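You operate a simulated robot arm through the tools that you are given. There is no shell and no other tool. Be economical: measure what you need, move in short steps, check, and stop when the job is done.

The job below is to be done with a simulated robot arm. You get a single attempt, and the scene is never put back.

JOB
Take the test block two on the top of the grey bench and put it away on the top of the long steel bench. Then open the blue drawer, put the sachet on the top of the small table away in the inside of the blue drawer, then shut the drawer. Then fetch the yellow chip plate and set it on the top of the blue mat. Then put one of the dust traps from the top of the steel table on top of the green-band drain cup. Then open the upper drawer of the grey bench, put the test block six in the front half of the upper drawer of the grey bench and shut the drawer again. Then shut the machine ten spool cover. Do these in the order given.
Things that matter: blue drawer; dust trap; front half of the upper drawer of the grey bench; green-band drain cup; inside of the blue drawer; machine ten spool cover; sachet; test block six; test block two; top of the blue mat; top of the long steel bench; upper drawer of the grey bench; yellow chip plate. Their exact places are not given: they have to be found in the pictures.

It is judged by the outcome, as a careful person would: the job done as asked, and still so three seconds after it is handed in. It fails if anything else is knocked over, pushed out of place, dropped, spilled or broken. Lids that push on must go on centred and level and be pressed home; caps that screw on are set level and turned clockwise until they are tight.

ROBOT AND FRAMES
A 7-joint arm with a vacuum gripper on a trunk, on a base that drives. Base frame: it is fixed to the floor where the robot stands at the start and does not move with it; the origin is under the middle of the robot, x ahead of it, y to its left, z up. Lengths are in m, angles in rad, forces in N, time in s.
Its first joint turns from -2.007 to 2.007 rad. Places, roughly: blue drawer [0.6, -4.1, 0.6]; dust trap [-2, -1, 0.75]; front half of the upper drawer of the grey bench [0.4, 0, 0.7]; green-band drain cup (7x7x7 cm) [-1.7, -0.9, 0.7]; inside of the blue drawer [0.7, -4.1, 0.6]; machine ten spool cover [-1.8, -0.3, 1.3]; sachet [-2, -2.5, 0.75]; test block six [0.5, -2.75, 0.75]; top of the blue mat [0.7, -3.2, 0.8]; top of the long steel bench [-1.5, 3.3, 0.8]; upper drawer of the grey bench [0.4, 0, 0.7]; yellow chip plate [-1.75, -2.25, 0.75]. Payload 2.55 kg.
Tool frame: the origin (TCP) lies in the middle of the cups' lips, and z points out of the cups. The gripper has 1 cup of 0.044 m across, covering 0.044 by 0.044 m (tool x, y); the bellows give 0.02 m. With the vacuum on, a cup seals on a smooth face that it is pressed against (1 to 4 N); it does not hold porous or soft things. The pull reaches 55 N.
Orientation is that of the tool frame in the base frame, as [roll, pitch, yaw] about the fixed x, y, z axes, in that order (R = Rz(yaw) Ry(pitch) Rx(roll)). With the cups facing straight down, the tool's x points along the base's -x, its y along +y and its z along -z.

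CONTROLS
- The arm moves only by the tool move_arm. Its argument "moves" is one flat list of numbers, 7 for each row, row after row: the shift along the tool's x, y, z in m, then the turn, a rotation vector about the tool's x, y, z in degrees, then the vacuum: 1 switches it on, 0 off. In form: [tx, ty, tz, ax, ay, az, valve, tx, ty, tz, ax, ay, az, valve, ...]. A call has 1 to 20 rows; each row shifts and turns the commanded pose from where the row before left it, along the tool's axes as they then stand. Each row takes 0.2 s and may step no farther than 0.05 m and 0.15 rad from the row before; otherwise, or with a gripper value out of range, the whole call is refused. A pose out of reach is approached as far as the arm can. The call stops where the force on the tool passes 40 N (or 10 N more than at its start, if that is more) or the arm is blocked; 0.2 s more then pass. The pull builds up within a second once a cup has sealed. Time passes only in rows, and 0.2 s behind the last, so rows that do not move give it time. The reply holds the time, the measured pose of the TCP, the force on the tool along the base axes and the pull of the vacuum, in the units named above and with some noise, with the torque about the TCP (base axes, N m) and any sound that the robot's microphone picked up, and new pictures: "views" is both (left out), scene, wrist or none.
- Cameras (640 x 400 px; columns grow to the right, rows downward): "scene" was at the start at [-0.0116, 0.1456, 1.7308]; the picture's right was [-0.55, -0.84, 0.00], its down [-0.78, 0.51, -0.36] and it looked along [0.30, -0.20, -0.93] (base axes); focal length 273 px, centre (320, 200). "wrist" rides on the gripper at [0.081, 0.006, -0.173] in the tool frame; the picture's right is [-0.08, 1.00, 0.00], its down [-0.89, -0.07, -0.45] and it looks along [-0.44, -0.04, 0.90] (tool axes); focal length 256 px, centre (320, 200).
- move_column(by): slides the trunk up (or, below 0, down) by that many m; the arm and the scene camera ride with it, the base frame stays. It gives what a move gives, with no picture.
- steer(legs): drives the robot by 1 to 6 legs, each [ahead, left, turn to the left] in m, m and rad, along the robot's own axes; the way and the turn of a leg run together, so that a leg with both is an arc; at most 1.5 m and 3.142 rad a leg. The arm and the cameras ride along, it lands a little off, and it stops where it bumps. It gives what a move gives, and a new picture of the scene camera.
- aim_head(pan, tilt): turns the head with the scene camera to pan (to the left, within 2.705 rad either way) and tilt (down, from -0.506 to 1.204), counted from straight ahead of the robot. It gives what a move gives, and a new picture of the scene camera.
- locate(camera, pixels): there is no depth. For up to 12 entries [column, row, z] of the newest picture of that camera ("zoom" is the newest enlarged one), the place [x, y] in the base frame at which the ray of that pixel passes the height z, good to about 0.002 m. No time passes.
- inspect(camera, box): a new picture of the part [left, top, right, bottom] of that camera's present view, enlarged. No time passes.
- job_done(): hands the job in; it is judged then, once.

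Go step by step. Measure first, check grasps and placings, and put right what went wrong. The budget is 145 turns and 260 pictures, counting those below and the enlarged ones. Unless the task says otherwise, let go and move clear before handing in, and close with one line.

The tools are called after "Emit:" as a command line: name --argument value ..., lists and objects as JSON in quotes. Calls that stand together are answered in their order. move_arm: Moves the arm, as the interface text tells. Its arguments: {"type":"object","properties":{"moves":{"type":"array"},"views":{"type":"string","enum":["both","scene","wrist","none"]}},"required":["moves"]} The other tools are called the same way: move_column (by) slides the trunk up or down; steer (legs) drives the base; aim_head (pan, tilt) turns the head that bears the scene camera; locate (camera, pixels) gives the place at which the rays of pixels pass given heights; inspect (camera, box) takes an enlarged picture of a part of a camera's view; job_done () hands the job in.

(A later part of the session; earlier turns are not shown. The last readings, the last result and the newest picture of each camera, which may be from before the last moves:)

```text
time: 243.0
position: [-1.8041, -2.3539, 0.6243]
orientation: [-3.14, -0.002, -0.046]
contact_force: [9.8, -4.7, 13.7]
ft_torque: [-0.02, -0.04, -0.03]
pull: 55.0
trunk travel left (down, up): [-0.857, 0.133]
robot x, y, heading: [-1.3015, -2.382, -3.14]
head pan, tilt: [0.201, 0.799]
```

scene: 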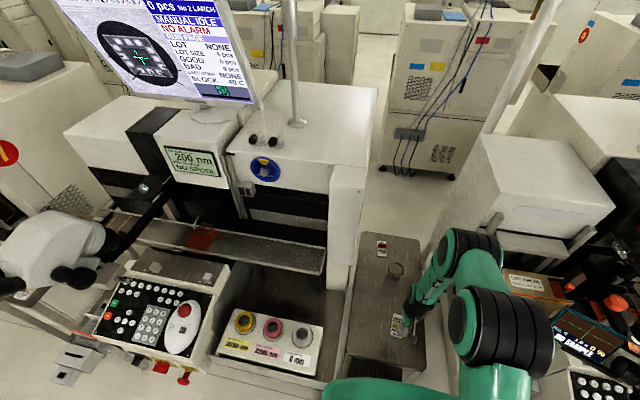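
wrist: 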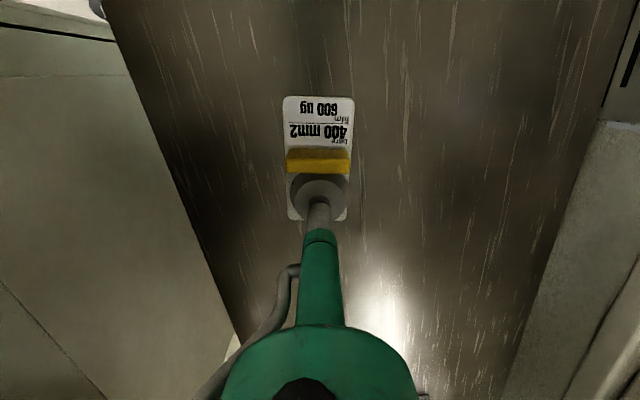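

Sealed with 55 N. I lift, back out, and tuck the arm.

Emit:
move_arm --moves '[0, 0, -0.02, 0, 0, 0, 1, 0, 0, -0.05, 0, 0, 0, 1, 0, 0, -0.05, 0, 0, 0, 1, 0, 0, -0.05, 0, 0, 0, 1, 0, 0, -0.05, 0, 0, 0, 1, 0, 0, -0.05, 0, 0, 0, 1, 0, 0, -0.05, 0, 0, 0, 1, 0, 0, -0.05, 0, 0, 0, 1]' --views "wrist"

Emit:
steer --legs '[[-0.65, 0, 0]]'

Emit:
move_arm --moves '[0.045, 0, 0, 0, 0, 0, 1, 0.045, 0, 0, 0, 0, 0, 1, 0.045, 0, 0, 0, 0, 0, 1, 0.02, 0, 0, 0, 0, 0, 1]' --views "none"

Emit:
steer --legs '[[0, 0, 1.57], [0.85, 0, 0], [0, 0, 1.57]]'

Emit:
aim_head --pan 0.1 --tilt 0.9

```text
time: 244.8
position: [-1.8084, -2.3557, 0.9961]
orientation: [-3.141, 0.0, -0.046]
contact_force: [0.3, 1.3, -0.6]
ft_torque: [0.0, 0.0, -0.05]
pull: 55.3
trunk travel left (down, up): [-0.857, 0.133]
robot x, y, heading: [-1.3054, -2.3842, -3.136]
head pan, tilt: [0.201, 0.799]
```

wrist: 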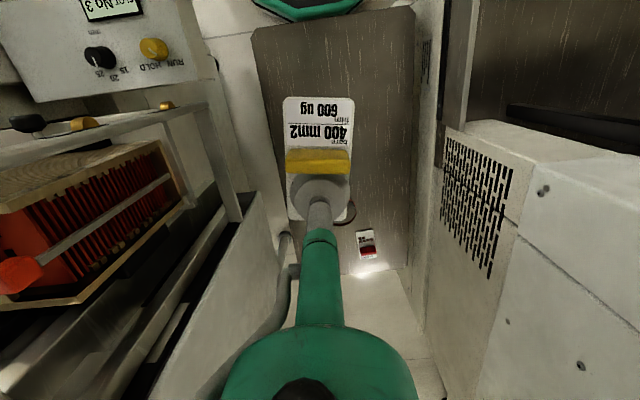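

```text
time: 248.4
position: [-1.1644, -2.352, 0.9954]
orientation: [3.141, 0.0, -0.047]
contact_force: [0.2, 0.6, -1.0]
ft_torque: [-0.01, 0.0, -0.1]
pull: 55.0
trunk travel left (down, up): [-0.857, 0.133]
robot x, y, heading: [-0.6646, -2.3771, -3.137]
head pan, tilt: [0.201, 0.799]
```

scene: 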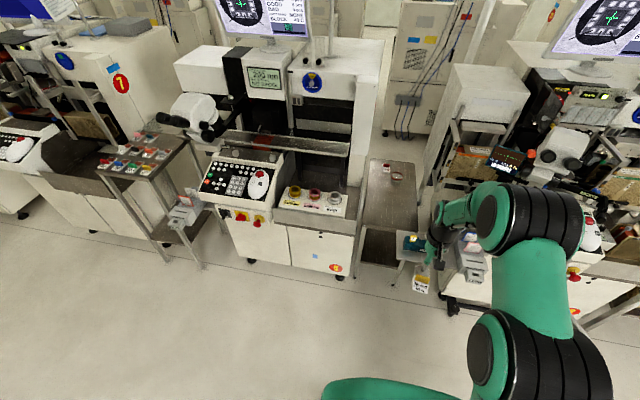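

```text
time: 249.4
position: [-1.0096, -2.3582, 0.995]
orientation: [3.139, 0.0, -0.046]
contact_force: [0.3, 0.3, -1.5]
ft_torque: [-0.01, -0.02, -0.07]
pull: 54.9
trunk travel left (down, up): [-0.857, 0.133]
robot x, y, heading: [-0.6601, -2.3812, -3.137]
head pan, tilt: [0.201, 0.799]
```

```text
time: 261.5
position: [-0.3455, -3.2729, 0.9958]
orientation: [3.141, 0.001, 3.046]
contact_force: [0.9, -0.2, -1.3]
ft_torque: [-0.01, -0.02, 0.01]
pull: 54.7
trunk travel left (down, up): [-0.857, 0.133]
robot x, y, heading: [-0.6919, -3.2346, -0.035]
head pan, tilt: [0.201, 0.799]
```

scene: 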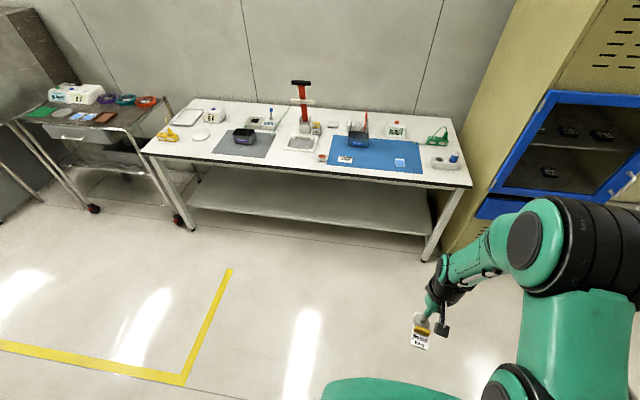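

```text
time: 262.1
position: [-0.3449, -3.2729, 0.9945]
orientation: [-3.141, -0.001, 3.045]
contact_force: [-0.1, -0.1, -1.0]
ft_torque: [0.04, 0.02, 0.04]
pull: 55.4
trunk travel left (down, up): [-0.857, 0.133]
robot x, y, heading: [-0.6953, -3.2338, -0.041]
head pan, tilt: [0.099, 0.901]
```

scene: 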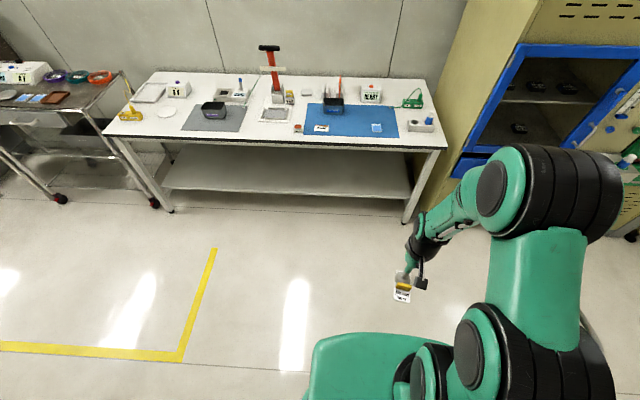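

The blue mat spans (305–398, 103–138) with free space around (352,118). I'll locate it and enlarge.

Emit:
inspect --camera "scene" --box '[270, 60, 450, 170]'

Emit:
locate --camera "scene" --pixels '[[302, 135, 0.79], [399, 138, 0.79], [306, 104, 0.79], [392, 106, 0.79], [352, 118, 0.79], [320, 128, 0.79], [376, 127, 0.79], [360, 145, 0.79], [297, 127, 0.82]]'

```text
3.56 times, centred on (360, 115) of scene
```

zoom: 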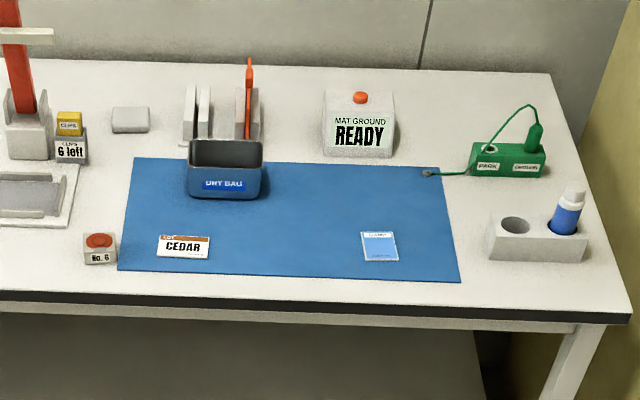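

```text
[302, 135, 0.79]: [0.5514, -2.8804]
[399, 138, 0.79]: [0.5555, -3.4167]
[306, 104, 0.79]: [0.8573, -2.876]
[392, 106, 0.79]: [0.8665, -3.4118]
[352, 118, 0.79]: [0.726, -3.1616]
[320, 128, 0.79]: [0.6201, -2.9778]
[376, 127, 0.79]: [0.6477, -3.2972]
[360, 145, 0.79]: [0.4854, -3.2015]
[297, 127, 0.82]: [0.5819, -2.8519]
```

Free place on the mat is around (0.70, -3.14) for the cup. I drive up to the bench.

Emit:
steer --legs '[[0, 0.09, 0.04], [0.82, 0, 0]]'

Emit:
aim_head --pan 0.1 --tilt 1.15

Emit:
move_arm --moves '[0, 0, 0, 0, 0, 0, 1]' --views "wrist"

```text
time: 267.2
position: [0.4719, -3.1649, 0.9934]
orientation: [-3.141, -0.002, 3.095]
contact_force: [0.1, 0.3, -1.8]
ft_torque: [0.0, 0.06, 0.0]
pull: 54.6
trunk travel left (down, up): [-0.857, 0.133]
robot x, y, heading: [0.121, -3.1453, 0.009]
head pan, tilt: [0.099, 0.901]
```

scene: 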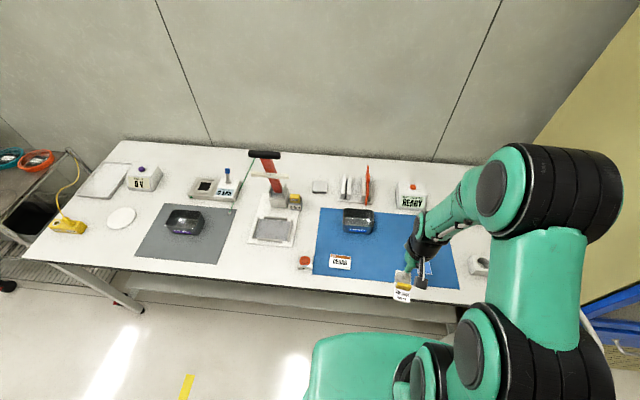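

```text
time: 267.9
position: [0.4718, -3.1655, 0.9957]
orientation: [3.14, -0.002, 3.095]
contact_force: [0.4, -0.4, -0.4]
ft_torque: [-0.01, -0.02, 0.04]
pull: 55.2
trunk travel left (down, up): [-0.857, 0.133]
robot x, y, heading: [0.1223, -3.1407, 0.008]
head pan, tilt: [0.099, 1.15]
```

scene: 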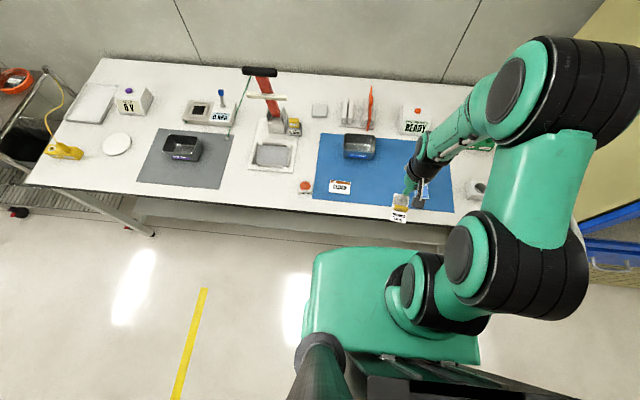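

```text
time: 268.4
position: [0.4706, -3.1642, 0.994]
orientation: [3.141, -0.001, 3.096]
contact_force: [-0.7, -0.2, -0.5]
ft_torque: [-0.04, 0.02, 0.03]
pull: 55.0
trunk travel left (down, up): [-0.857, 0.133]
robot x, y, heading: [0.1242, -3.1494, 0.005]
head pan, tilt: [0.099, 1.15]
```

wrist: 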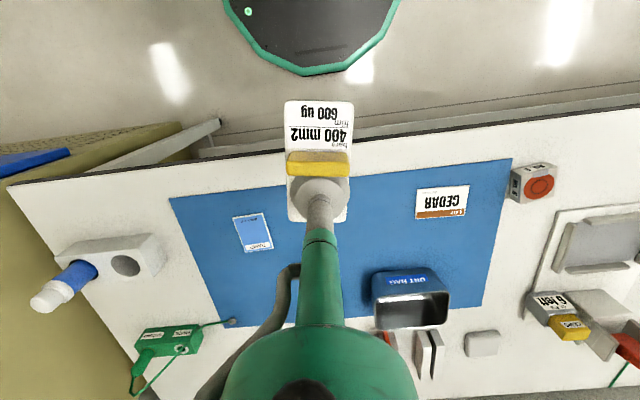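

I move above (0.68, -3.14) and lower to z ≈ 0.85.

Emit:
move_arm --moves '[-0.0416, 0.0067, 0, 0, 0, 0, 1, -0.0416, 0.0067, 0, 0, 0, 0, 1, -0.0416, 0.0067, 0, 0, 0, 0, 1, -0.0416, 0.0067, 0, 0, 0, 0, 1, -0.0416, 0.0067, 0, 0, 0, 0, 1, 0, 0, 0.05, 0, 0, 0, 1, 0, 0, 0.05, 0, 0, 0, 1, 0, 0, 0.045, 0, 0, 0, 1]'

```text
time: 270.1
position: [0.6821, -3.1409, 0.8496]
orientation: [-3.141, -0.001, 3.095]
contact_force: [0.0, -0.4, -0.6]
ft_torque: [-0.02, 0.02, 0.01]
pull: 54.7
trunk travel left (down, up): [-0.857, 0.133]
robot x, y, heading: [0.119, -3.1462, 0.006]
head pan, tilt: [0.099, 1.15]
```

scene: 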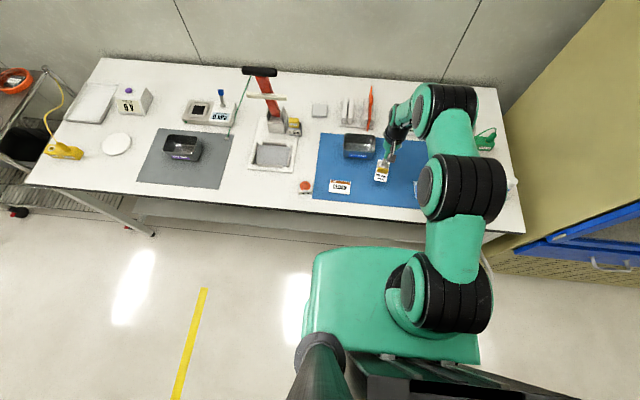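
wrist: 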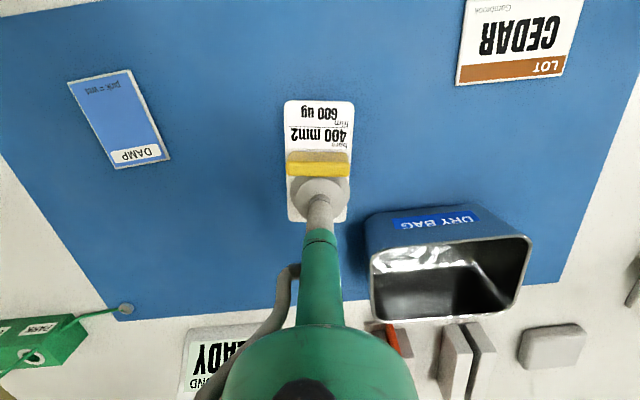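

Emit:
move_arm --moves '[0, -0.02, 0.015, 0, 0, 0, 1, 0, 0, 0.008, 0, 0, 0, 1, 0, 0, 0.006, 0, 0, 0, 1, 0, 0, 0.005, 0, 0, 0, 1, 0, 0, 0.004, 0, 0, 0, 1]' --views "none"

```text
time: 271.4
position: [0.6767, -3.1609, 0.8093]
orientation: [-3.14, -0.007, 3.095]
contact_force: [-2.0, 0.3, -7.2]
ft_torque: [0.01, 0.0, -0.04]
pull: 54.6
trunk travel left (down, up): [-0.857, 0.133]
robot x, y, heading: [0.1222, -3.1464, 0.007]
head pan, tilt: [0.099, 1.15]
```

Emit:
move_arm --moves '[0, 0, 0.004, 0, 0, 0, 1, 0, 0, 0.004, 0, 0, 0, 1, 0, 0, 0, 0, 0, 0, 1]' --views "wrist"

```text
time: 272.1
position: [0.6769, -3.1612, 0.8075]
orientation: [3.141, 0.004, 3.094]
contact_force: [-14.3, -0.3, 27.8]
ft_torque: [0.01, 0.25, 0.07]
pull: 55.0
trunk travel left (down, up): [-0.857, 0.133]
robot x, y, heading: [0.1196, -3.1441, 0.012]
head pan, tilt: [0.099, 1.15]
```

wrist: 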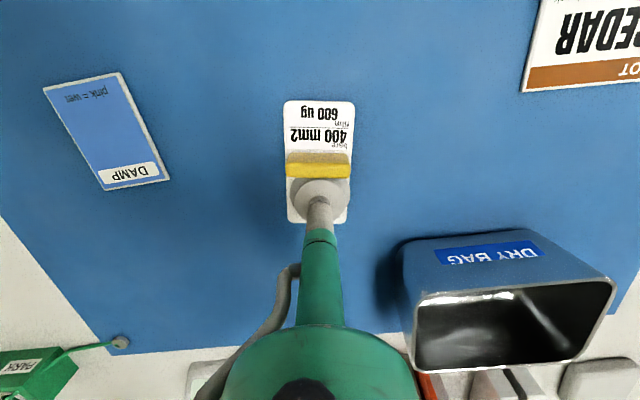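

The plate rests on the mat. I release and lift away.

Emit:
move_arm --moves '[0, 0, -0.003, 0, 0, 0, 0, 0, 0, 0, 0, 0, 0, 0, 0, 0, 0, 0, 0, 0, 0, 0, 0, 0, 0, 0, 0, 0, 0, 0, -0.01, 0, 0, 0, 0, 0, 0, -0.03, 0, 0, 0, 0, 0, 0, -0.05, 0, 0, 0, 0, 0, 0, -0.05, 0, 0, 0, 0, 0, 0, -0.05, 0, 0, 0, 0, 0.045, 0, 0, 0, 0, 0, 0, 0.045, 0, 0, 0, 0, 0, 0, 0.045, 0, 0, 0, 0, 0, 0, 0.045, 0, 0, 0, 0, 0, 0]' --views "both"

```text
time: 274.9
position: [0.4973, -3.1519, 0.9957]
orientation: [3.141, 0.0, 3.093]
contact_force: [0.1, 0.0, -0.1]
ft_torque: [-0.02, -0.05, 0.0]
pull: 0.0
trunk travel left (down, up): [-0.857, 0.133]
robot x, y, heading: [0.1234, -3.1437, 0.006]
head pan, tilt: [0.099, 1.15]
```

scene: 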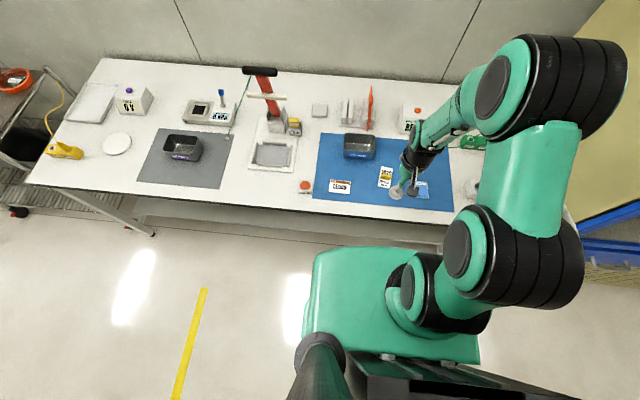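
wrist: 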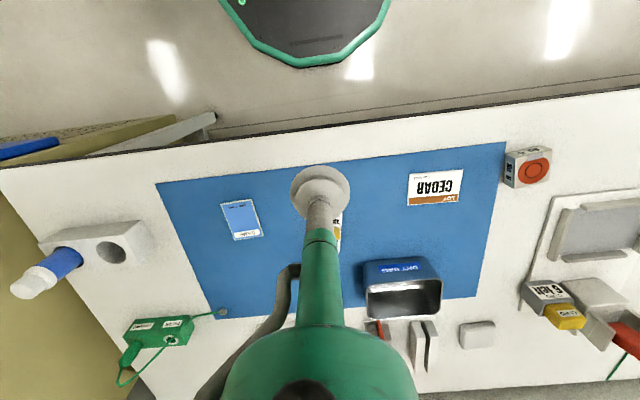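

The plate sits on the mat. Next I drive to the steel table near (-1.9, -1.0).

Emit:
steer --legs '[[-0.75, 0, 0], [0, 0, 1.57], [1.45, 0, 0], [0.65, 0, 0], [0, 0, 1.57]]'

Emit:
aim_head --pan 0.1 --tilt 0.7

```text
time: 296.8
position: [-1.0629, -1.0214, 0.9953]
orientation: [-3.141, -0.001, -0.042]
contact_force: [0.2, -0.3, -0.7]
ft_torque: [0.03, -0.02, 0.01]
pull: 0.0
trunk travel left (down, up): [-0.857, 0.133]
robot x, y, heading: [-0.6857, -1.0297, -3.136]
head pan, tilt: [0.099, 1.15]
```

scene: 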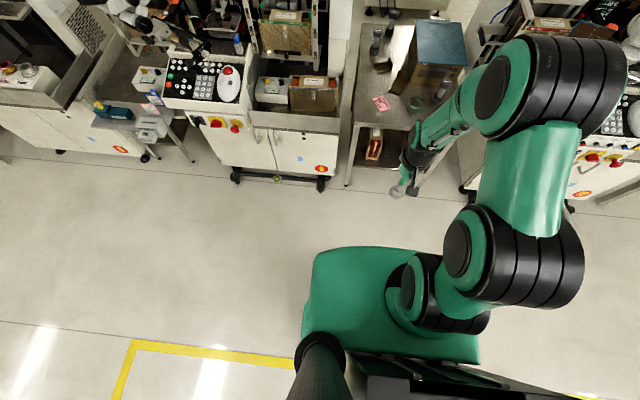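

```text
time: 297.7
position: [-1.0633, -1.0224, 0.9962]
orientation: [-3.141, -0.003, -0.043]
contact_force: [0.4, 0.4, -0.3]
ft_torque: [-0.01, 0.03, -0.01]
pull: 0.0
trunk travel left (down, up): [-0.857, 0.133]
robot x, y, heading: [-0.6822, -1.0276, -3.13]
head pan, tilt: [0.099, 0.7]
```

scene: 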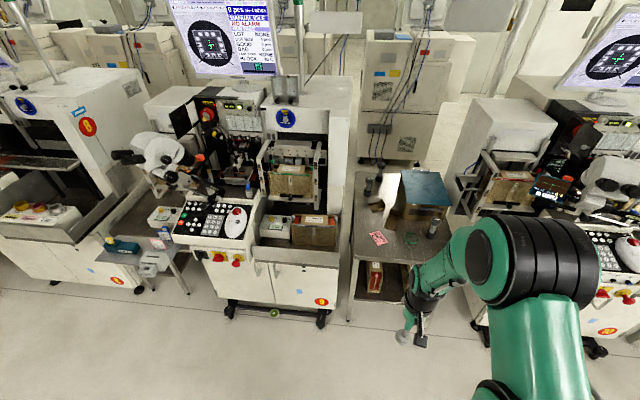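

Emit:
inspect --camera "scene" --box '[335, 150, 475, 290]'

Emit:
locate --camera "scene" --pixels '[[352, 254, 0.75], [356, 172, 0.75], [410, 240, 0.75], [378, 238, 0.75], [445, 215, 0.8]]'

```text
2.86 times, centred on (405, 220) of scene
```

zoom: 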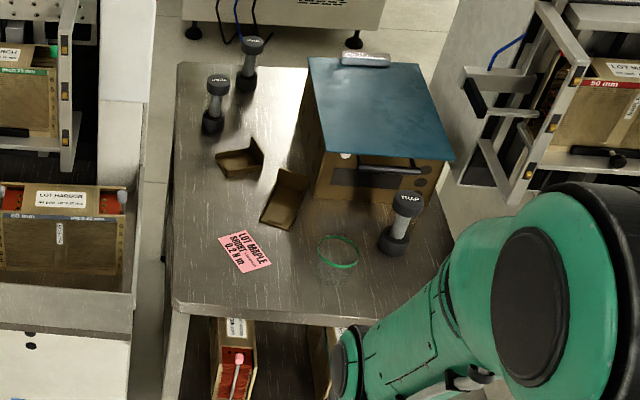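

```text
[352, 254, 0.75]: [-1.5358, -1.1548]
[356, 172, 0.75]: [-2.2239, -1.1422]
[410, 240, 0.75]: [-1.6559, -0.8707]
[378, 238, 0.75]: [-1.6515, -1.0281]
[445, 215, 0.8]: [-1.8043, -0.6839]
```

Three "TRAP" pieces stand on the table and a glass with a green rim (zoom 340,250) is the drain cup. I drive closer to look with both cameras.

Emit:
steer --legs '[[0.4, -0.05, 0]]'

Emit:
move_arm --moves '[0, 0, 0, 0, 0, 0, 0]' --views "wrist"

Emit:
inspect --camera "scene" --box '[310, 180, 490, 340]'

```text
time: 300.2
position: [-1.4613, -0.9803, 0.996]
orientation: [3.141, -0.003, -0.036]
contact_force: [-0.7, -0.2, 0.2]
ft_torque: [0.03, -0.04, -0.03]
pull: 0.1
trunk travel left (down, up): [-0.857, 0.133]
robot x, y, heading: [-1.0842, -0.9835, -3.122]
head pan, tilt: [0.099, 0.7]
```

scene: 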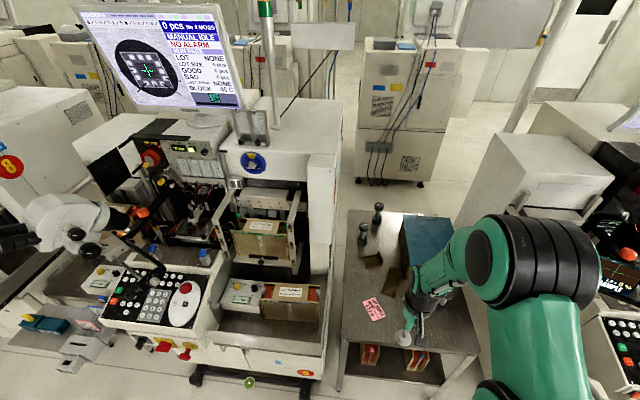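

```text
time: 300.6
position: [-1.4593, -0.9807, 0.9962]
orientation: [3.141, 0.0, -0.034]
contact_force: [0.5, -0.7, 0.5]
ft_torque: [-0.04, 0.0, 0.0]
pull: 0.0
trunk travel left (down, up): [-0.857, 0.133]
robot x, y, heading: [-1.0786, -0.9864, -3.121]
head pan, tilt: [0.099, 0.7]
```

wrist: 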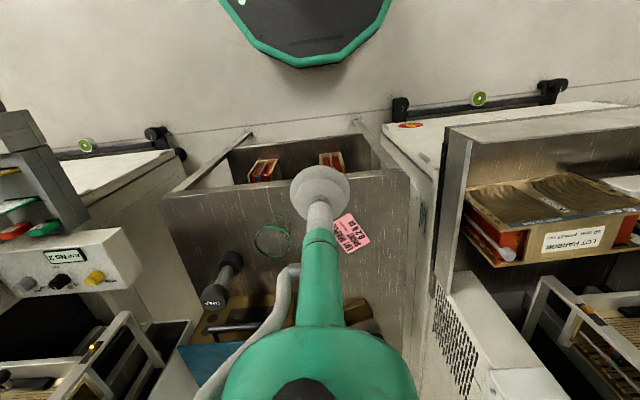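

```text
2.50 times, centred on (400, 260) of scene
```

zoom: 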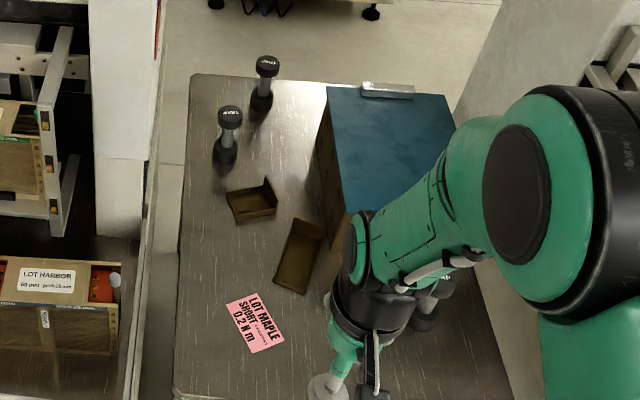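

Emit:
steer --legs '[[0.18, 0, -0.02]]'

Emit:
move_arm --moves '[0, 0.04, -0.02, 0, 0, 0, 0, 0, 0.04, -0.02, 0, 0, 0, 0]'

Emit:
inspect --camera "wrist" --box '[150, 130, 350, 330]'

Emit:
inspect --camera "scene" --box '[320, 200, 500, 380]'

```text
time: 302.1
position: [-1.638, -0.9734, 0.9952]
orientation: [3.14, -0.001, -0.056]
contact_force: [-0.6, 0.7, -0.2]
ft_torque: [0.0, -0.01, -0.04]
pull: 0.2
trunk travel left (down, up): [-0.857, 0.133]
robot x, y, heading: [-1.2615, -0.9893, 3.142]
head pan, tilt: [0.099, 0.7]
```

scene: 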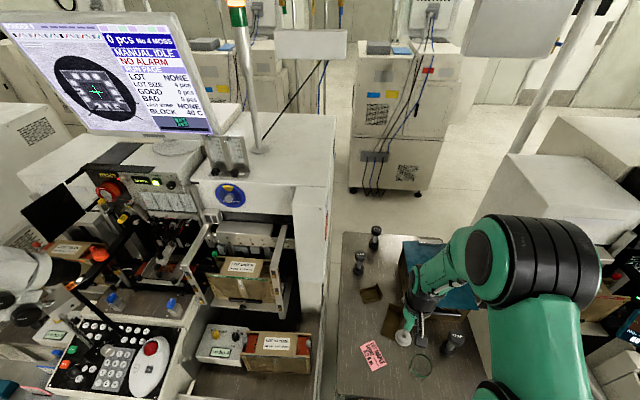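

```text
time: 302.7
position: [-1.6421, -1.0529, 1.0361]
orientation: [-3.141, -0.002, -0.058]
contact_force: [-0.1, 0.0, -0.5]
ft_torque: [0.0, 0.01, -0.01]
pull: 0.1
trunk travel left (down, up): [-0.857, 0.133]
robot x, y, heading: [-1.2592, -0.9865, 3.136]
head pan, tilt: [0.099, 0.7]
```

scene: 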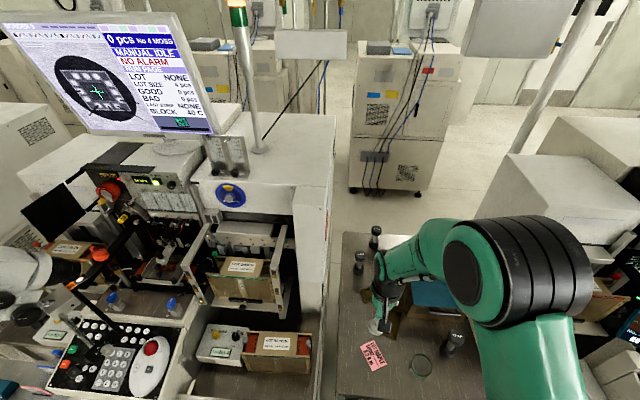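
wrist: 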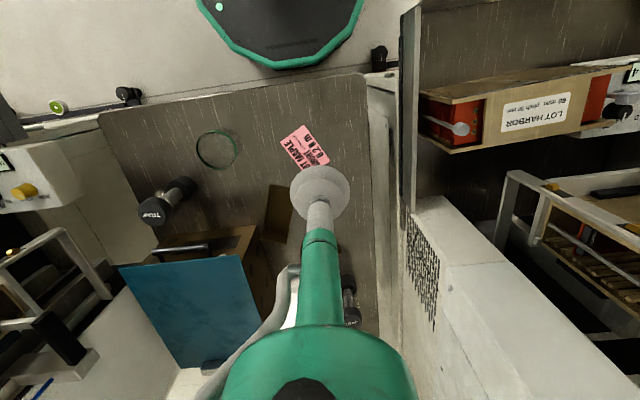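

```text
2.00 times, centred on (250, 230) of wrist
```

zoom: 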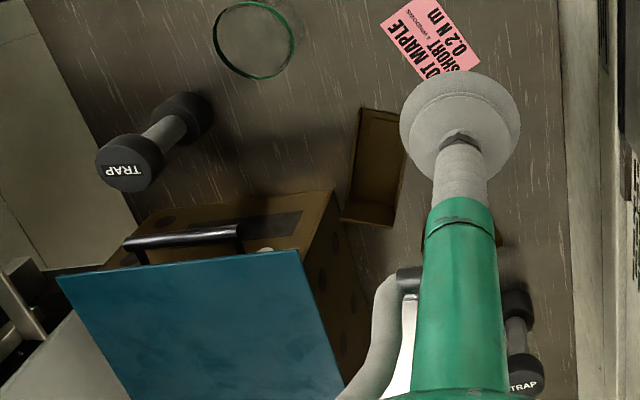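

```text
2.22 times, centred on (410, 290) of scene
```

zoom: 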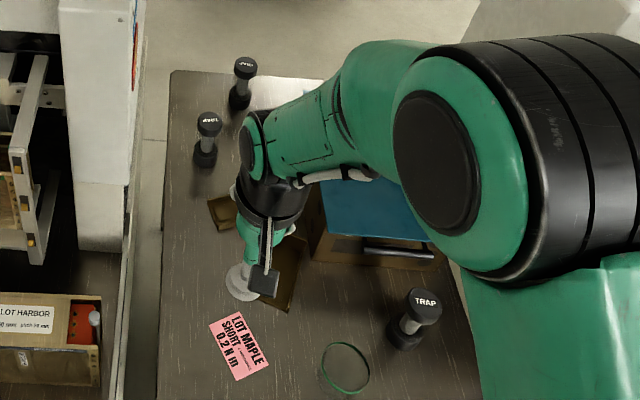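

Emit:
locate --camera "wrist" --pixels '[[155, 211, 0.65], [155, 211, 0.7], [155, 211, 0.75], [155, 211, 0.8], [216.5, 150, 0.6], [216.5, 150, 0.65], [216.5, 150, 0.7], [216.5, 150, 0.75], [197, 150, 0.68], [237, 150, 0.68], [181, 188, 0.62]]'

Emit:
locate --camera "scene" --pixels '[[456.8, 336, 0.65], [456.8, 336, 0.7], [456.8, 336, 0.75], [456.8, 336, 0.8], [421.7, 365.7, 0.6], [421.7, 365.7, 0.65], [421.7, 365.7, 0.7], [421.7, 365.7, 0.75]]'

```text
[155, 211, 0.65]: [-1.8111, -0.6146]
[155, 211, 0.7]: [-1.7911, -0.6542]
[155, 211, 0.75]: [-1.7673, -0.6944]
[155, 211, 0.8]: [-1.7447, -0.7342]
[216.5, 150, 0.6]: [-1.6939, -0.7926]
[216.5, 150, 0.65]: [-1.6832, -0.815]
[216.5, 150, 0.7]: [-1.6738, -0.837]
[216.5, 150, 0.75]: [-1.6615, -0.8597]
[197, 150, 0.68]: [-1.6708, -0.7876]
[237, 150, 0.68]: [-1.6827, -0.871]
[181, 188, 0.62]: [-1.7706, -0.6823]
```

```text
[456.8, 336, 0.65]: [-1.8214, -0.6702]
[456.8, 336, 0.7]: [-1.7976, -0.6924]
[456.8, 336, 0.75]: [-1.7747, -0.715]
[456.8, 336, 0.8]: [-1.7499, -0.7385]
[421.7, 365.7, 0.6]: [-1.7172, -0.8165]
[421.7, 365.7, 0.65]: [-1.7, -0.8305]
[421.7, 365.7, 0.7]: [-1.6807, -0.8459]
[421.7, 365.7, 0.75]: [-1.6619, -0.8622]
```

Trap top ≈ (-1.742, -0.744, 0.81); cup rim ≈ (-1.66, -0.863, 0.755). I move the tool nearer to see into the cup.

Emit:
move_arm --moves '[0, -0.045, 0, 0, 0, 0, 0, 0, -0.045, 0, 0, 0, 0, 0, 0, 0, 0.04, 0, 0, 0, 0, 0, 0, 0.04, 0, 0, 0, 0]'

Emit:
inspect --camera "wrist" --box '[160, 80, 340, 260]'

Emit:
inspect --camera "scene" --box '[380, 300, 500, 395]'

```text
time: 303.7
position: [-1.6393, -0.9621, 0.9563]
orientation: [3.141, 0.0, -0.057]
contact_force: [0.4, -0.2, 0.4]
ft_torque: [-0.02, 0.0, -0.03]
pull: 0.0
trunk travel left (down, up): [-0.857, 0.133]
robot x, y, heading: [-1.2593, -0.9834, 3.138]
head pan, tilt: [0.099, 0.7]
```

scene: 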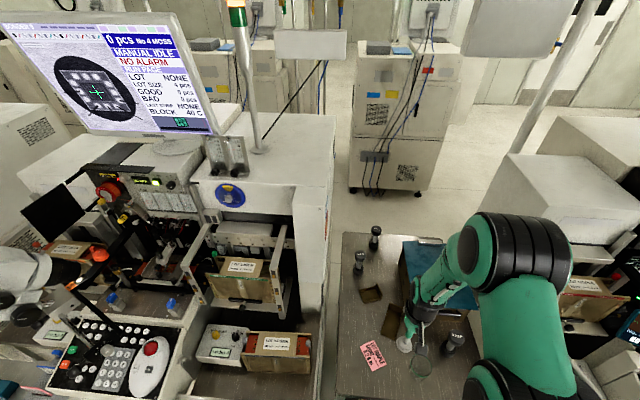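
wrist: 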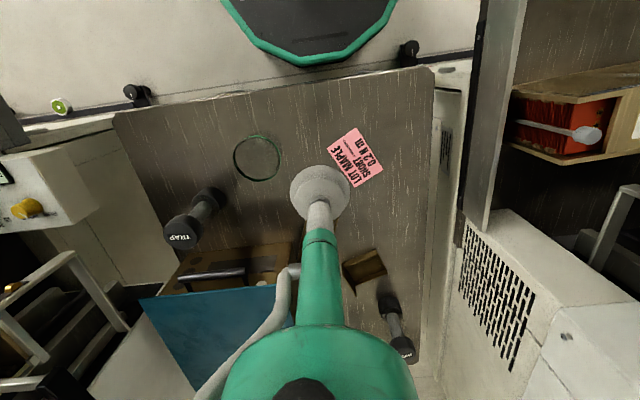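

```text
2.22 times, centred on (250, 170) of wrist
```

zoom: 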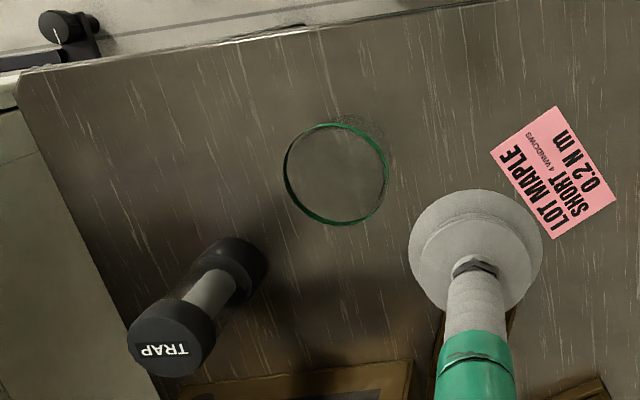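

```text
4.21 times, centred on (440, 348) of scene
```

zoom: 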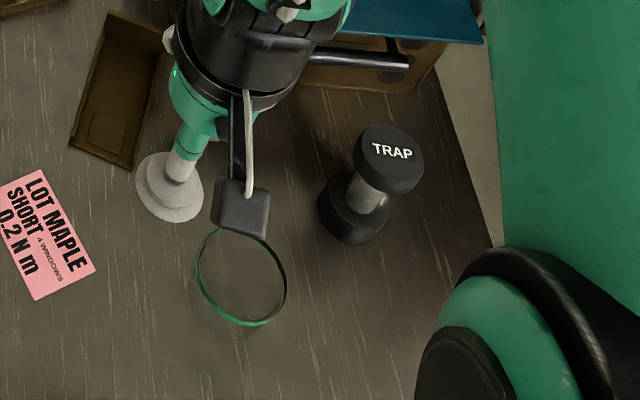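

Emit:
locate --camera "wrist" --pixels '[[183.3, 232.2, 0.79], [183.3, 232.2, 0.8], [183.3, 232.2, 0.81], [183.3, 232.2, 0.82], [257.2, 158.3, 0.73], [257.2, 158.3, 0.75], [257.2, 158.3, 0.77], [215, 193, 0.69]]'

Emit:
locate --camera "zoom" --pixels '[[391, 160, 0.79], [391, 160, 0.8], [391, 160, 0.81], [391, 160, 0.82], [242, 278, 0.73], [242, 278, 0.75], [242, 278, 0.77]]'

```text
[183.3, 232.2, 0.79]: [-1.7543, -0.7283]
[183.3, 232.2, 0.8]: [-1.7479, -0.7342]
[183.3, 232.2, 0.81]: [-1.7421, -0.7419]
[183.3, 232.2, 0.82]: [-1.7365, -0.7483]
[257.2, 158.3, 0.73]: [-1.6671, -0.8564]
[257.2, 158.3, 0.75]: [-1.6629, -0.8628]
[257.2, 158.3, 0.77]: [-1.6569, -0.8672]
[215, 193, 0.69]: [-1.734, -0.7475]
```

```text
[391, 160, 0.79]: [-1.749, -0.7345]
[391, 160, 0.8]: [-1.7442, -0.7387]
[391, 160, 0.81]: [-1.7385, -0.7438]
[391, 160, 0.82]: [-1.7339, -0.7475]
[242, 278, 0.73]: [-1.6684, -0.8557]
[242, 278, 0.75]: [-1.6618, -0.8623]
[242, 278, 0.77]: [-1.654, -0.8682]
```

Trap top centre (-1.738, -0.744, 0.812). I move over it at z ≈ 0.95 and look.

Emit:
move_arm --moves '[-0.0186, -0.0353, 0, 0, 0, 0, 0, -0.0186, -0.0353, 0, 0, 0, 0, 0, -0.0186, -0.0353, 0, 0, 0, 0, 0, -0.0186, -0.0353, 0, 0, 0, 0, 0, -0.0186, -0.0353, 0, 0, 0, 0, 0, -0.0186, -0.0353, 0, 0, 0, 0, 0]'

Emit:
inspect --camera "wrist" --box '[260, 100, 400, 240]'

```text
time: 305.1
position: [-1.7359, -0.7435, 0.9558]
orientation: [3.14, -0.006, -0.056]
contact_force: [0.7, 1.1, 0.0]
ft_torque: [-0.04, -0.04, 0.01]
pull: 0.1
trunk travel left (down, up): [-0.857, 0.133]
robot x, y, heading: [-1.261, -0.986, 3.129]
head pan, tilt: [0.099, 0.7]
```

scene: 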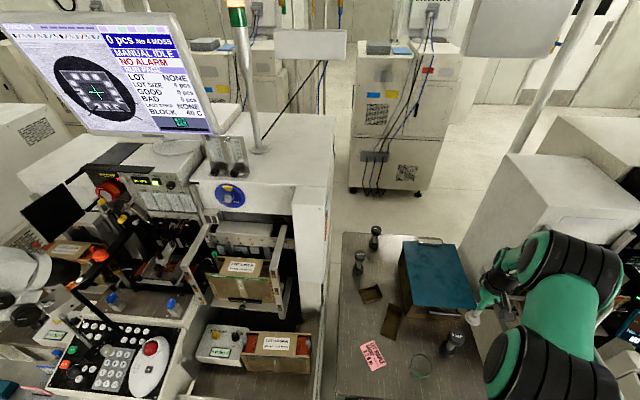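
wrist: 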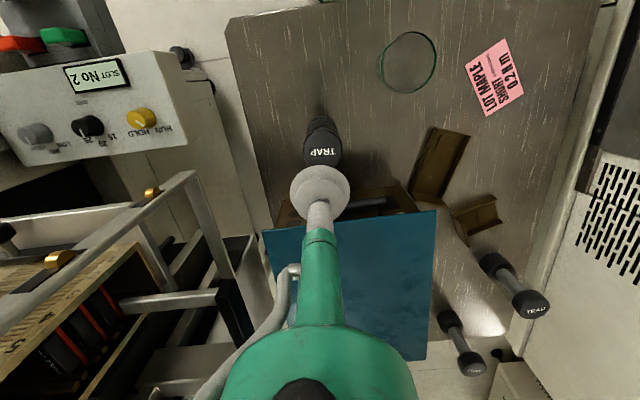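

```text
2.86 times, centred on (330, 170) of wrist
```

zoom: 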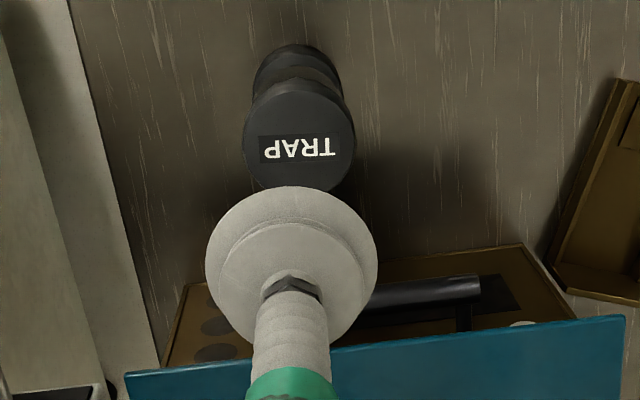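

Emit:
locate --camera "zoom" --pixels '[[299, 140, 0.812], [299, 140, 0.805], [299, 140, 0.82], [244, 140, 0.812], [355, 140, 0.812], [299, 190, 0.812]]'

```text
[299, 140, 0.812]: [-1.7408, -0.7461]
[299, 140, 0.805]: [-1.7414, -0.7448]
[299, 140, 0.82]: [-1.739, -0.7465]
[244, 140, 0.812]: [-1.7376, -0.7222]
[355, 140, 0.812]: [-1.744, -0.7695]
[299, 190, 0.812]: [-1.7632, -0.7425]
```

Top centre (-1.7395, -0.7455), about 4.8 cm across. I correct by a few mm and descend with the vacuum on.

Emit:
move_arm --moves '[-0.0035, 0.0022, 0.04, 0, 0.3, 0, 0, 0, 0, 0.045, 0, 0, 0, 0, 0, 0, 0.02, 0, 0, 0, 0]' --views "none"

Emit:
inspect --camera "wrist" --box '[270, 130, 370, 230]'

```text
time: 305.9
position: [-1.7405, -0.7441, 0.8513]
orientation: [-3.14, -0.007, -0.057]
contact_force: [-0.9, 0.6, -0.2]
ft_torque: [0.0, -0.01, 0.01]
pull: 0.0
trunk travel left (down, up): [-0.857, 0.133]
robot x, y, heading: [-1.2606, -0.9851, 3.133]
head pan, tilt: [0.099, 0.7]
```

```text
4.00 times, centred on (320, 180) of wrist
```

zoom: 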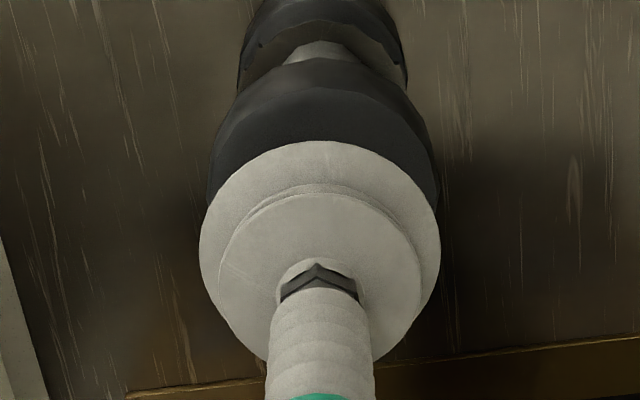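

Lateral alignment looks good. I press down gently.

Emit:
move_arm --moves '[0.001, 0.0005, 0.025, 0, 0, 0, 1, 0, 0, 0.01, 0, 0, 0, 1, 0, 0, 0.005, 0, 0, 0, 1, 0, 0, 0.003, 0, 0, 0, 1, 0, 0, 0, 0, 0, 0, 1, 0, 0, 0, 0, 0, 0, 1]' --views "none"

```text
time: 306.8
position: [-1.7467, -0.7417, 0.8178]
orientation: [-3.134, 0.008, -0.057]
contact_force: [4.7, -2.4, 21.9]
ft_torque: [-0.54, -0.35, 0.09]
pull: 54.6
trunk travel left (down, up): [-0.857, 0.133]
robot x, y, heading: [-1.2599, -0.9837, 3.14]
head pan, tilt: [0.099, 0.7]
stopped in row 4: the force on the tool passed its limit (the readings are from after the stop); the commanded pose is now the measured one
```

Sealed (55 N). I lift 15 cm.

Emit:
move_arm --moves '[0, 0, -0.01, 0, 0, 0, 1, 0, 0, -0.03, 0, 0, 0, 1, 0, 0, -0.04, 0, 0, 0, 1, 0, 0, -0.04, 0, 0, 0, 1, 0, 0, -0.04, 0, 0, 0, 1, 0, 0, 0, 0, 0, 0, 1]'

Emit:
inspect --camera "wrist" --box '[260, 80, 460, 240]'

```text
time: 308.2
position: [-1.7423, -0.7411, 0.9749]
orientation: [-3.135, 0.003, -0.061]
contact_force: [0.5, -0.2, -1.3]
ft_torque: [0.02, -0.02, 0.0]
pull: 55.1
trunk travel left (down, up): [-0.857, 0.133]
robot x, y, heading: [-1.2614, -0.9848, 3.133]
head pan, tilt: [0.099, 0.7]
```

scene: 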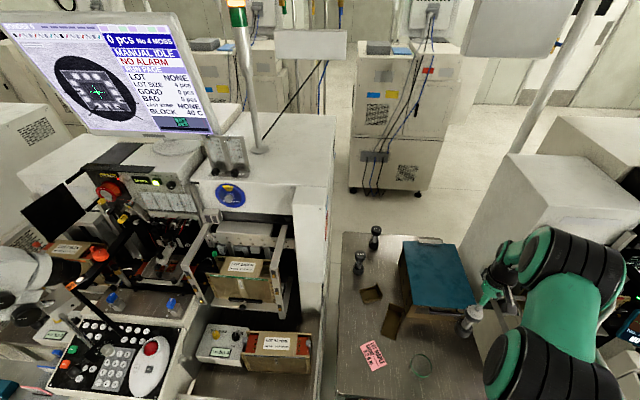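
wrist: 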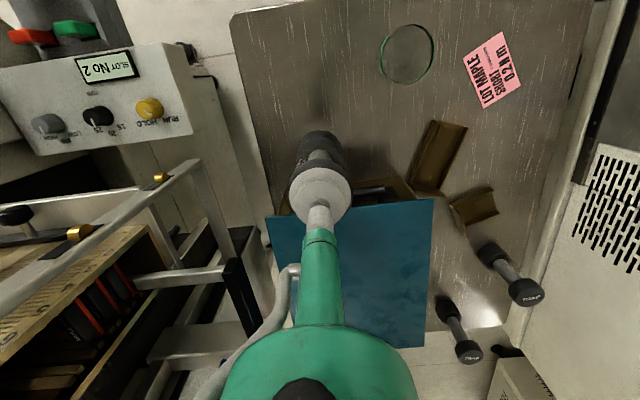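

```text
2.50 times, centred on (360, 160) of wrist
```

zoom: 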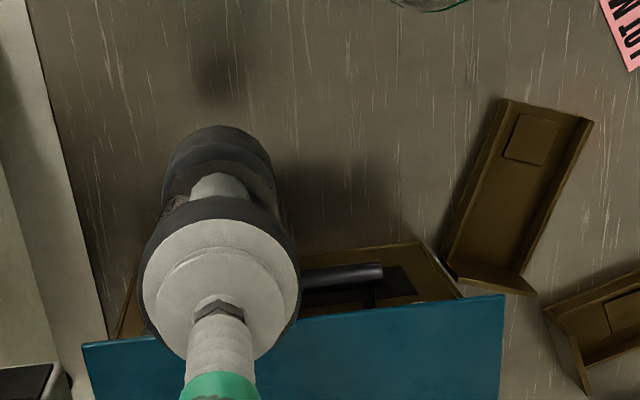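

Emit:
inspect --camera "wrist" --box '[360, 10, 460, 100]'

Emit:
locate --camera "wrist" --pixels '[[407, 54, 0.74], [407, 54, 0.75], [407, 54, 0.76], [380, 54, 0.75], [433, 54, 0.75], [407, 24, 0.75], [407, 84, 0.75]]'

Emit:
inspect --camera "scene" --box '[380, 330, 460, 395]'

```text
4.44 times, centred on (410, 55) of wrist
```

zoom: 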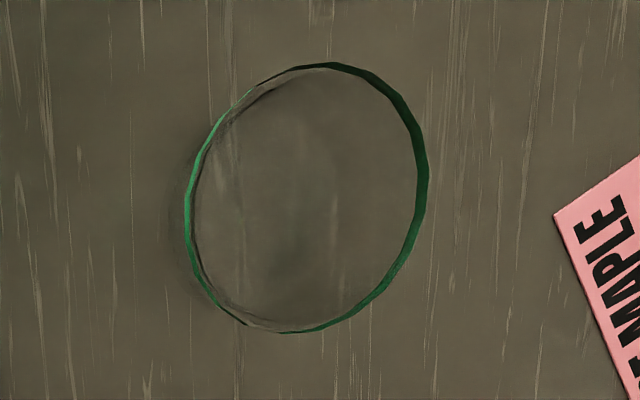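

```text
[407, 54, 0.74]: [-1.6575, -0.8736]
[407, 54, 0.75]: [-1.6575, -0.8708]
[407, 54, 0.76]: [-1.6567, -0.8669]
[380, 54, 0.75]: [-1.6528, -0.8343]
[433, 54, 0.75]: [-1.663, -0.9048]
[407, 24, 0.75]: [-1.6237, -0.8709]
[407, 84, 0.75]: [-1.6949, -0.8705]
```

```text
6.15 times, centred on (420, 362) of scene
```

zoom: 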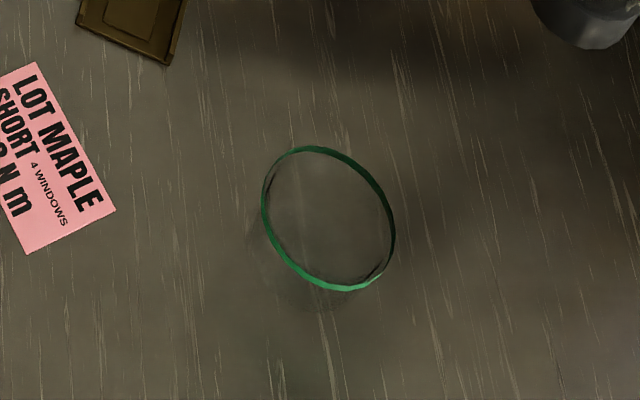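

Emit:
locate --camera "zoom" --pixels '[[328, 218, 0.74], [328, 218, 0.75], [328, 218, 0.76], [328, 218, 0.77], [328, 218, 0.78], [262, 218, 0.76], [395, 218, 0.76]]'

Emit:
locate --camera "wrist" --pixels '[[407.1, 54.5, 0.75], [407.1, 54.5, 0.76], [407.1, 54.5, 0.77], [407.1, 54.5, 0.78]]'

```text
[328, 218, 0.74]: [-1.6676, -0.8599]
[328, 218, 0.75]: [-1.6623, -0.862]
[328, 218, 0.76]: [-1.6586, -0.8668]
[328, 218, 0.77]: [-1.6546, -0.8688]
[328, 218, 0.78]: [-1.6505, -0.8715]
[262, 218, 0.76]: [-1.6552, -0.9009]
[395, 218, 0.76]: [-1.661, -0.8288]
```

```text
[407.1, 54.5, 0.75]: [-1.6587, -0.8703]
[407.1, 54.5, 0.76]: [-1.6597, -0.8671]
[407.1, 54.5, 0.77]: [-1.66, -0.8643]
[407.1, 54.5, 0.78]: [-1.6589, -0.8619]
```

Rim centre is (-1.659, -0.867, z 0.76). I move the trap over it and check alignment from both cameras.

Emit:
move_arm --moves '[0.0223, 0.0302, 0, 0, 0, 0, 1, 0.0223, 0.0302, 0, 0, 0, 0, 1, 0.0223, 0.0302, 0, 0, 0, 0, 1, 0.0223, 0.0301, 0, 0, 0, 0, 1, 0, 0, 0.04, 0, 0, 0, 1, 0, 0, 0, 0, 0, 0, 1]'

Emit:
inspect --camera "wrist" --box '[250, 90, 390, 230]'

Emit:
inspect --camera "scene" --box '[370, 300, 480, 390]'

```text
time: 309.6
position: [-1.6599, -0.8713, 0.9349]
orientation: [-3.135, 0.007, -0.059]
contact_force: [-0.1, -0.8, -1.0]
ft_torque: [0.04, 0.0, -0.02]
pull: 54.9
trunk travel left (down, up): [-0.857, 0.133]
robot x, y, heading: [-1.2601, -0.9848, 3.142]
head pan, tilt: [0.099, 0.7]
```

scene: 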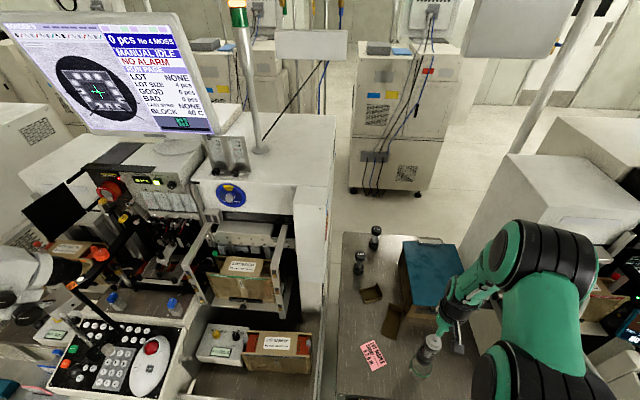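
wrist: 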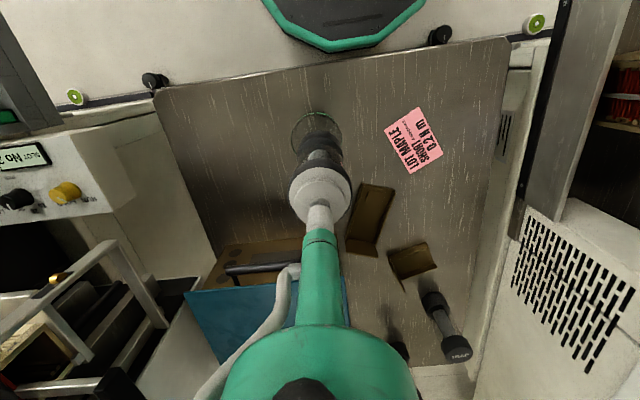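

```text
2.86 times, centred on (320, 160) of wrist
```

zoom: 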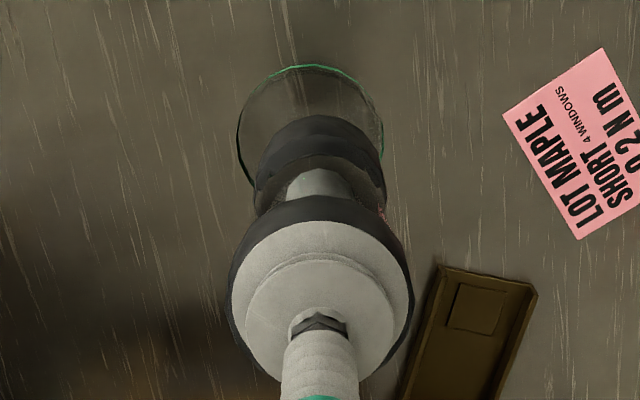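

```text
4.44 times, centred on (425, 345) of scene
```

zoom: 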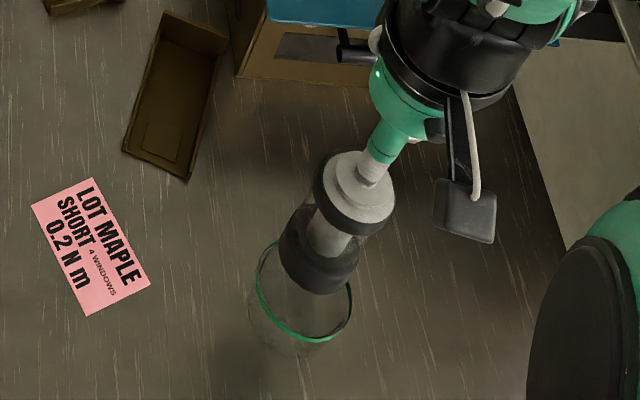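

Emit:
locate --camera "zoom" --pixels '[[318, 263, 0.813], [318, 263, 0.805], [354, 197, 0.932], [301, 292, 0.76]]'

```text
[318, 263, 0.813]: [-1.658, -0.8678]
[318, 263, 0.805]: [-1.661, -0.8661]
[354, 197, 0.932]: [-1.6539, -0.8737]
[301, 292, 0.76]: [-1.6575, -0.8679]
```

Both views agree within a few mm. I shift 4 mm and lower slowly.

Emit:
move_arm --moves '[0, -0.004, 0, 0, 0, 0, 1, 0, 0, 0.025, 0, 0, 0, 1, 0, 0, 0.01, 0, 0, 0, 1, 0, 0, 0.005, 0, 0, 0, 1, 0, 0, 0, 0, 0, 0, 1]' --views "none"

Emit:
inspect --camera "wrist" --box '[250, 90, 390, 230]'

Emit:
inspect --camera "scene" --box '[370, 300, 480, 390]'

```text
time: 310.8
position: [-1.6615, -0.8653, 0.8948]
orientation: [-3.138, 0.007, -0.059]
contact_force: [0.2, 1.2, -1.8]
ft_torque: [0.0, 0.0, -0.01]
pull: 54.8
trunk travel left (down, up): [-0.857, 0.133]
robot x, y, heading: [-1.261, -0.9799, 3.14]
head pan, tilt: [0.099, 0.7]
```

```text
2.86 times, centred on (320, 160) of wrist
```

zoom: 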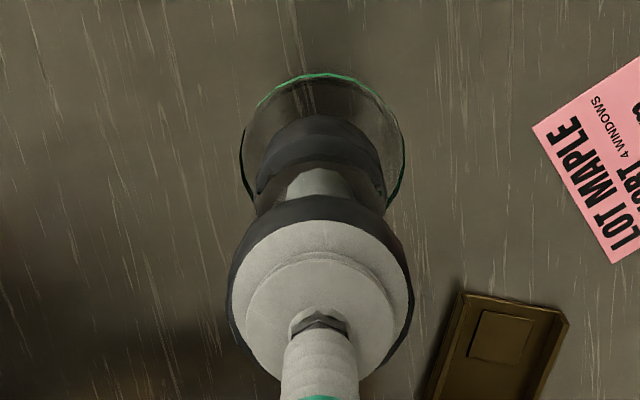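

```text
4.44 times, centred on (425, 345) of scene
```

zoom: 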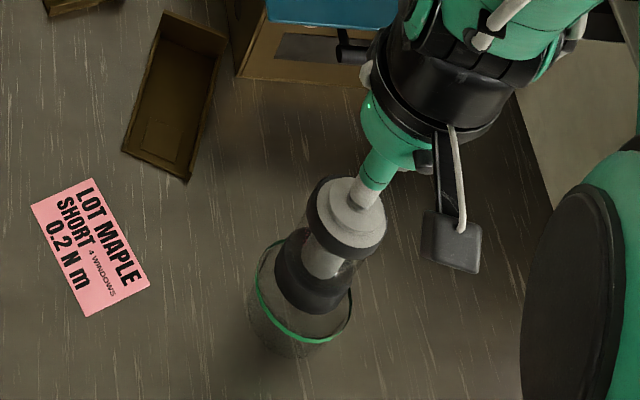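

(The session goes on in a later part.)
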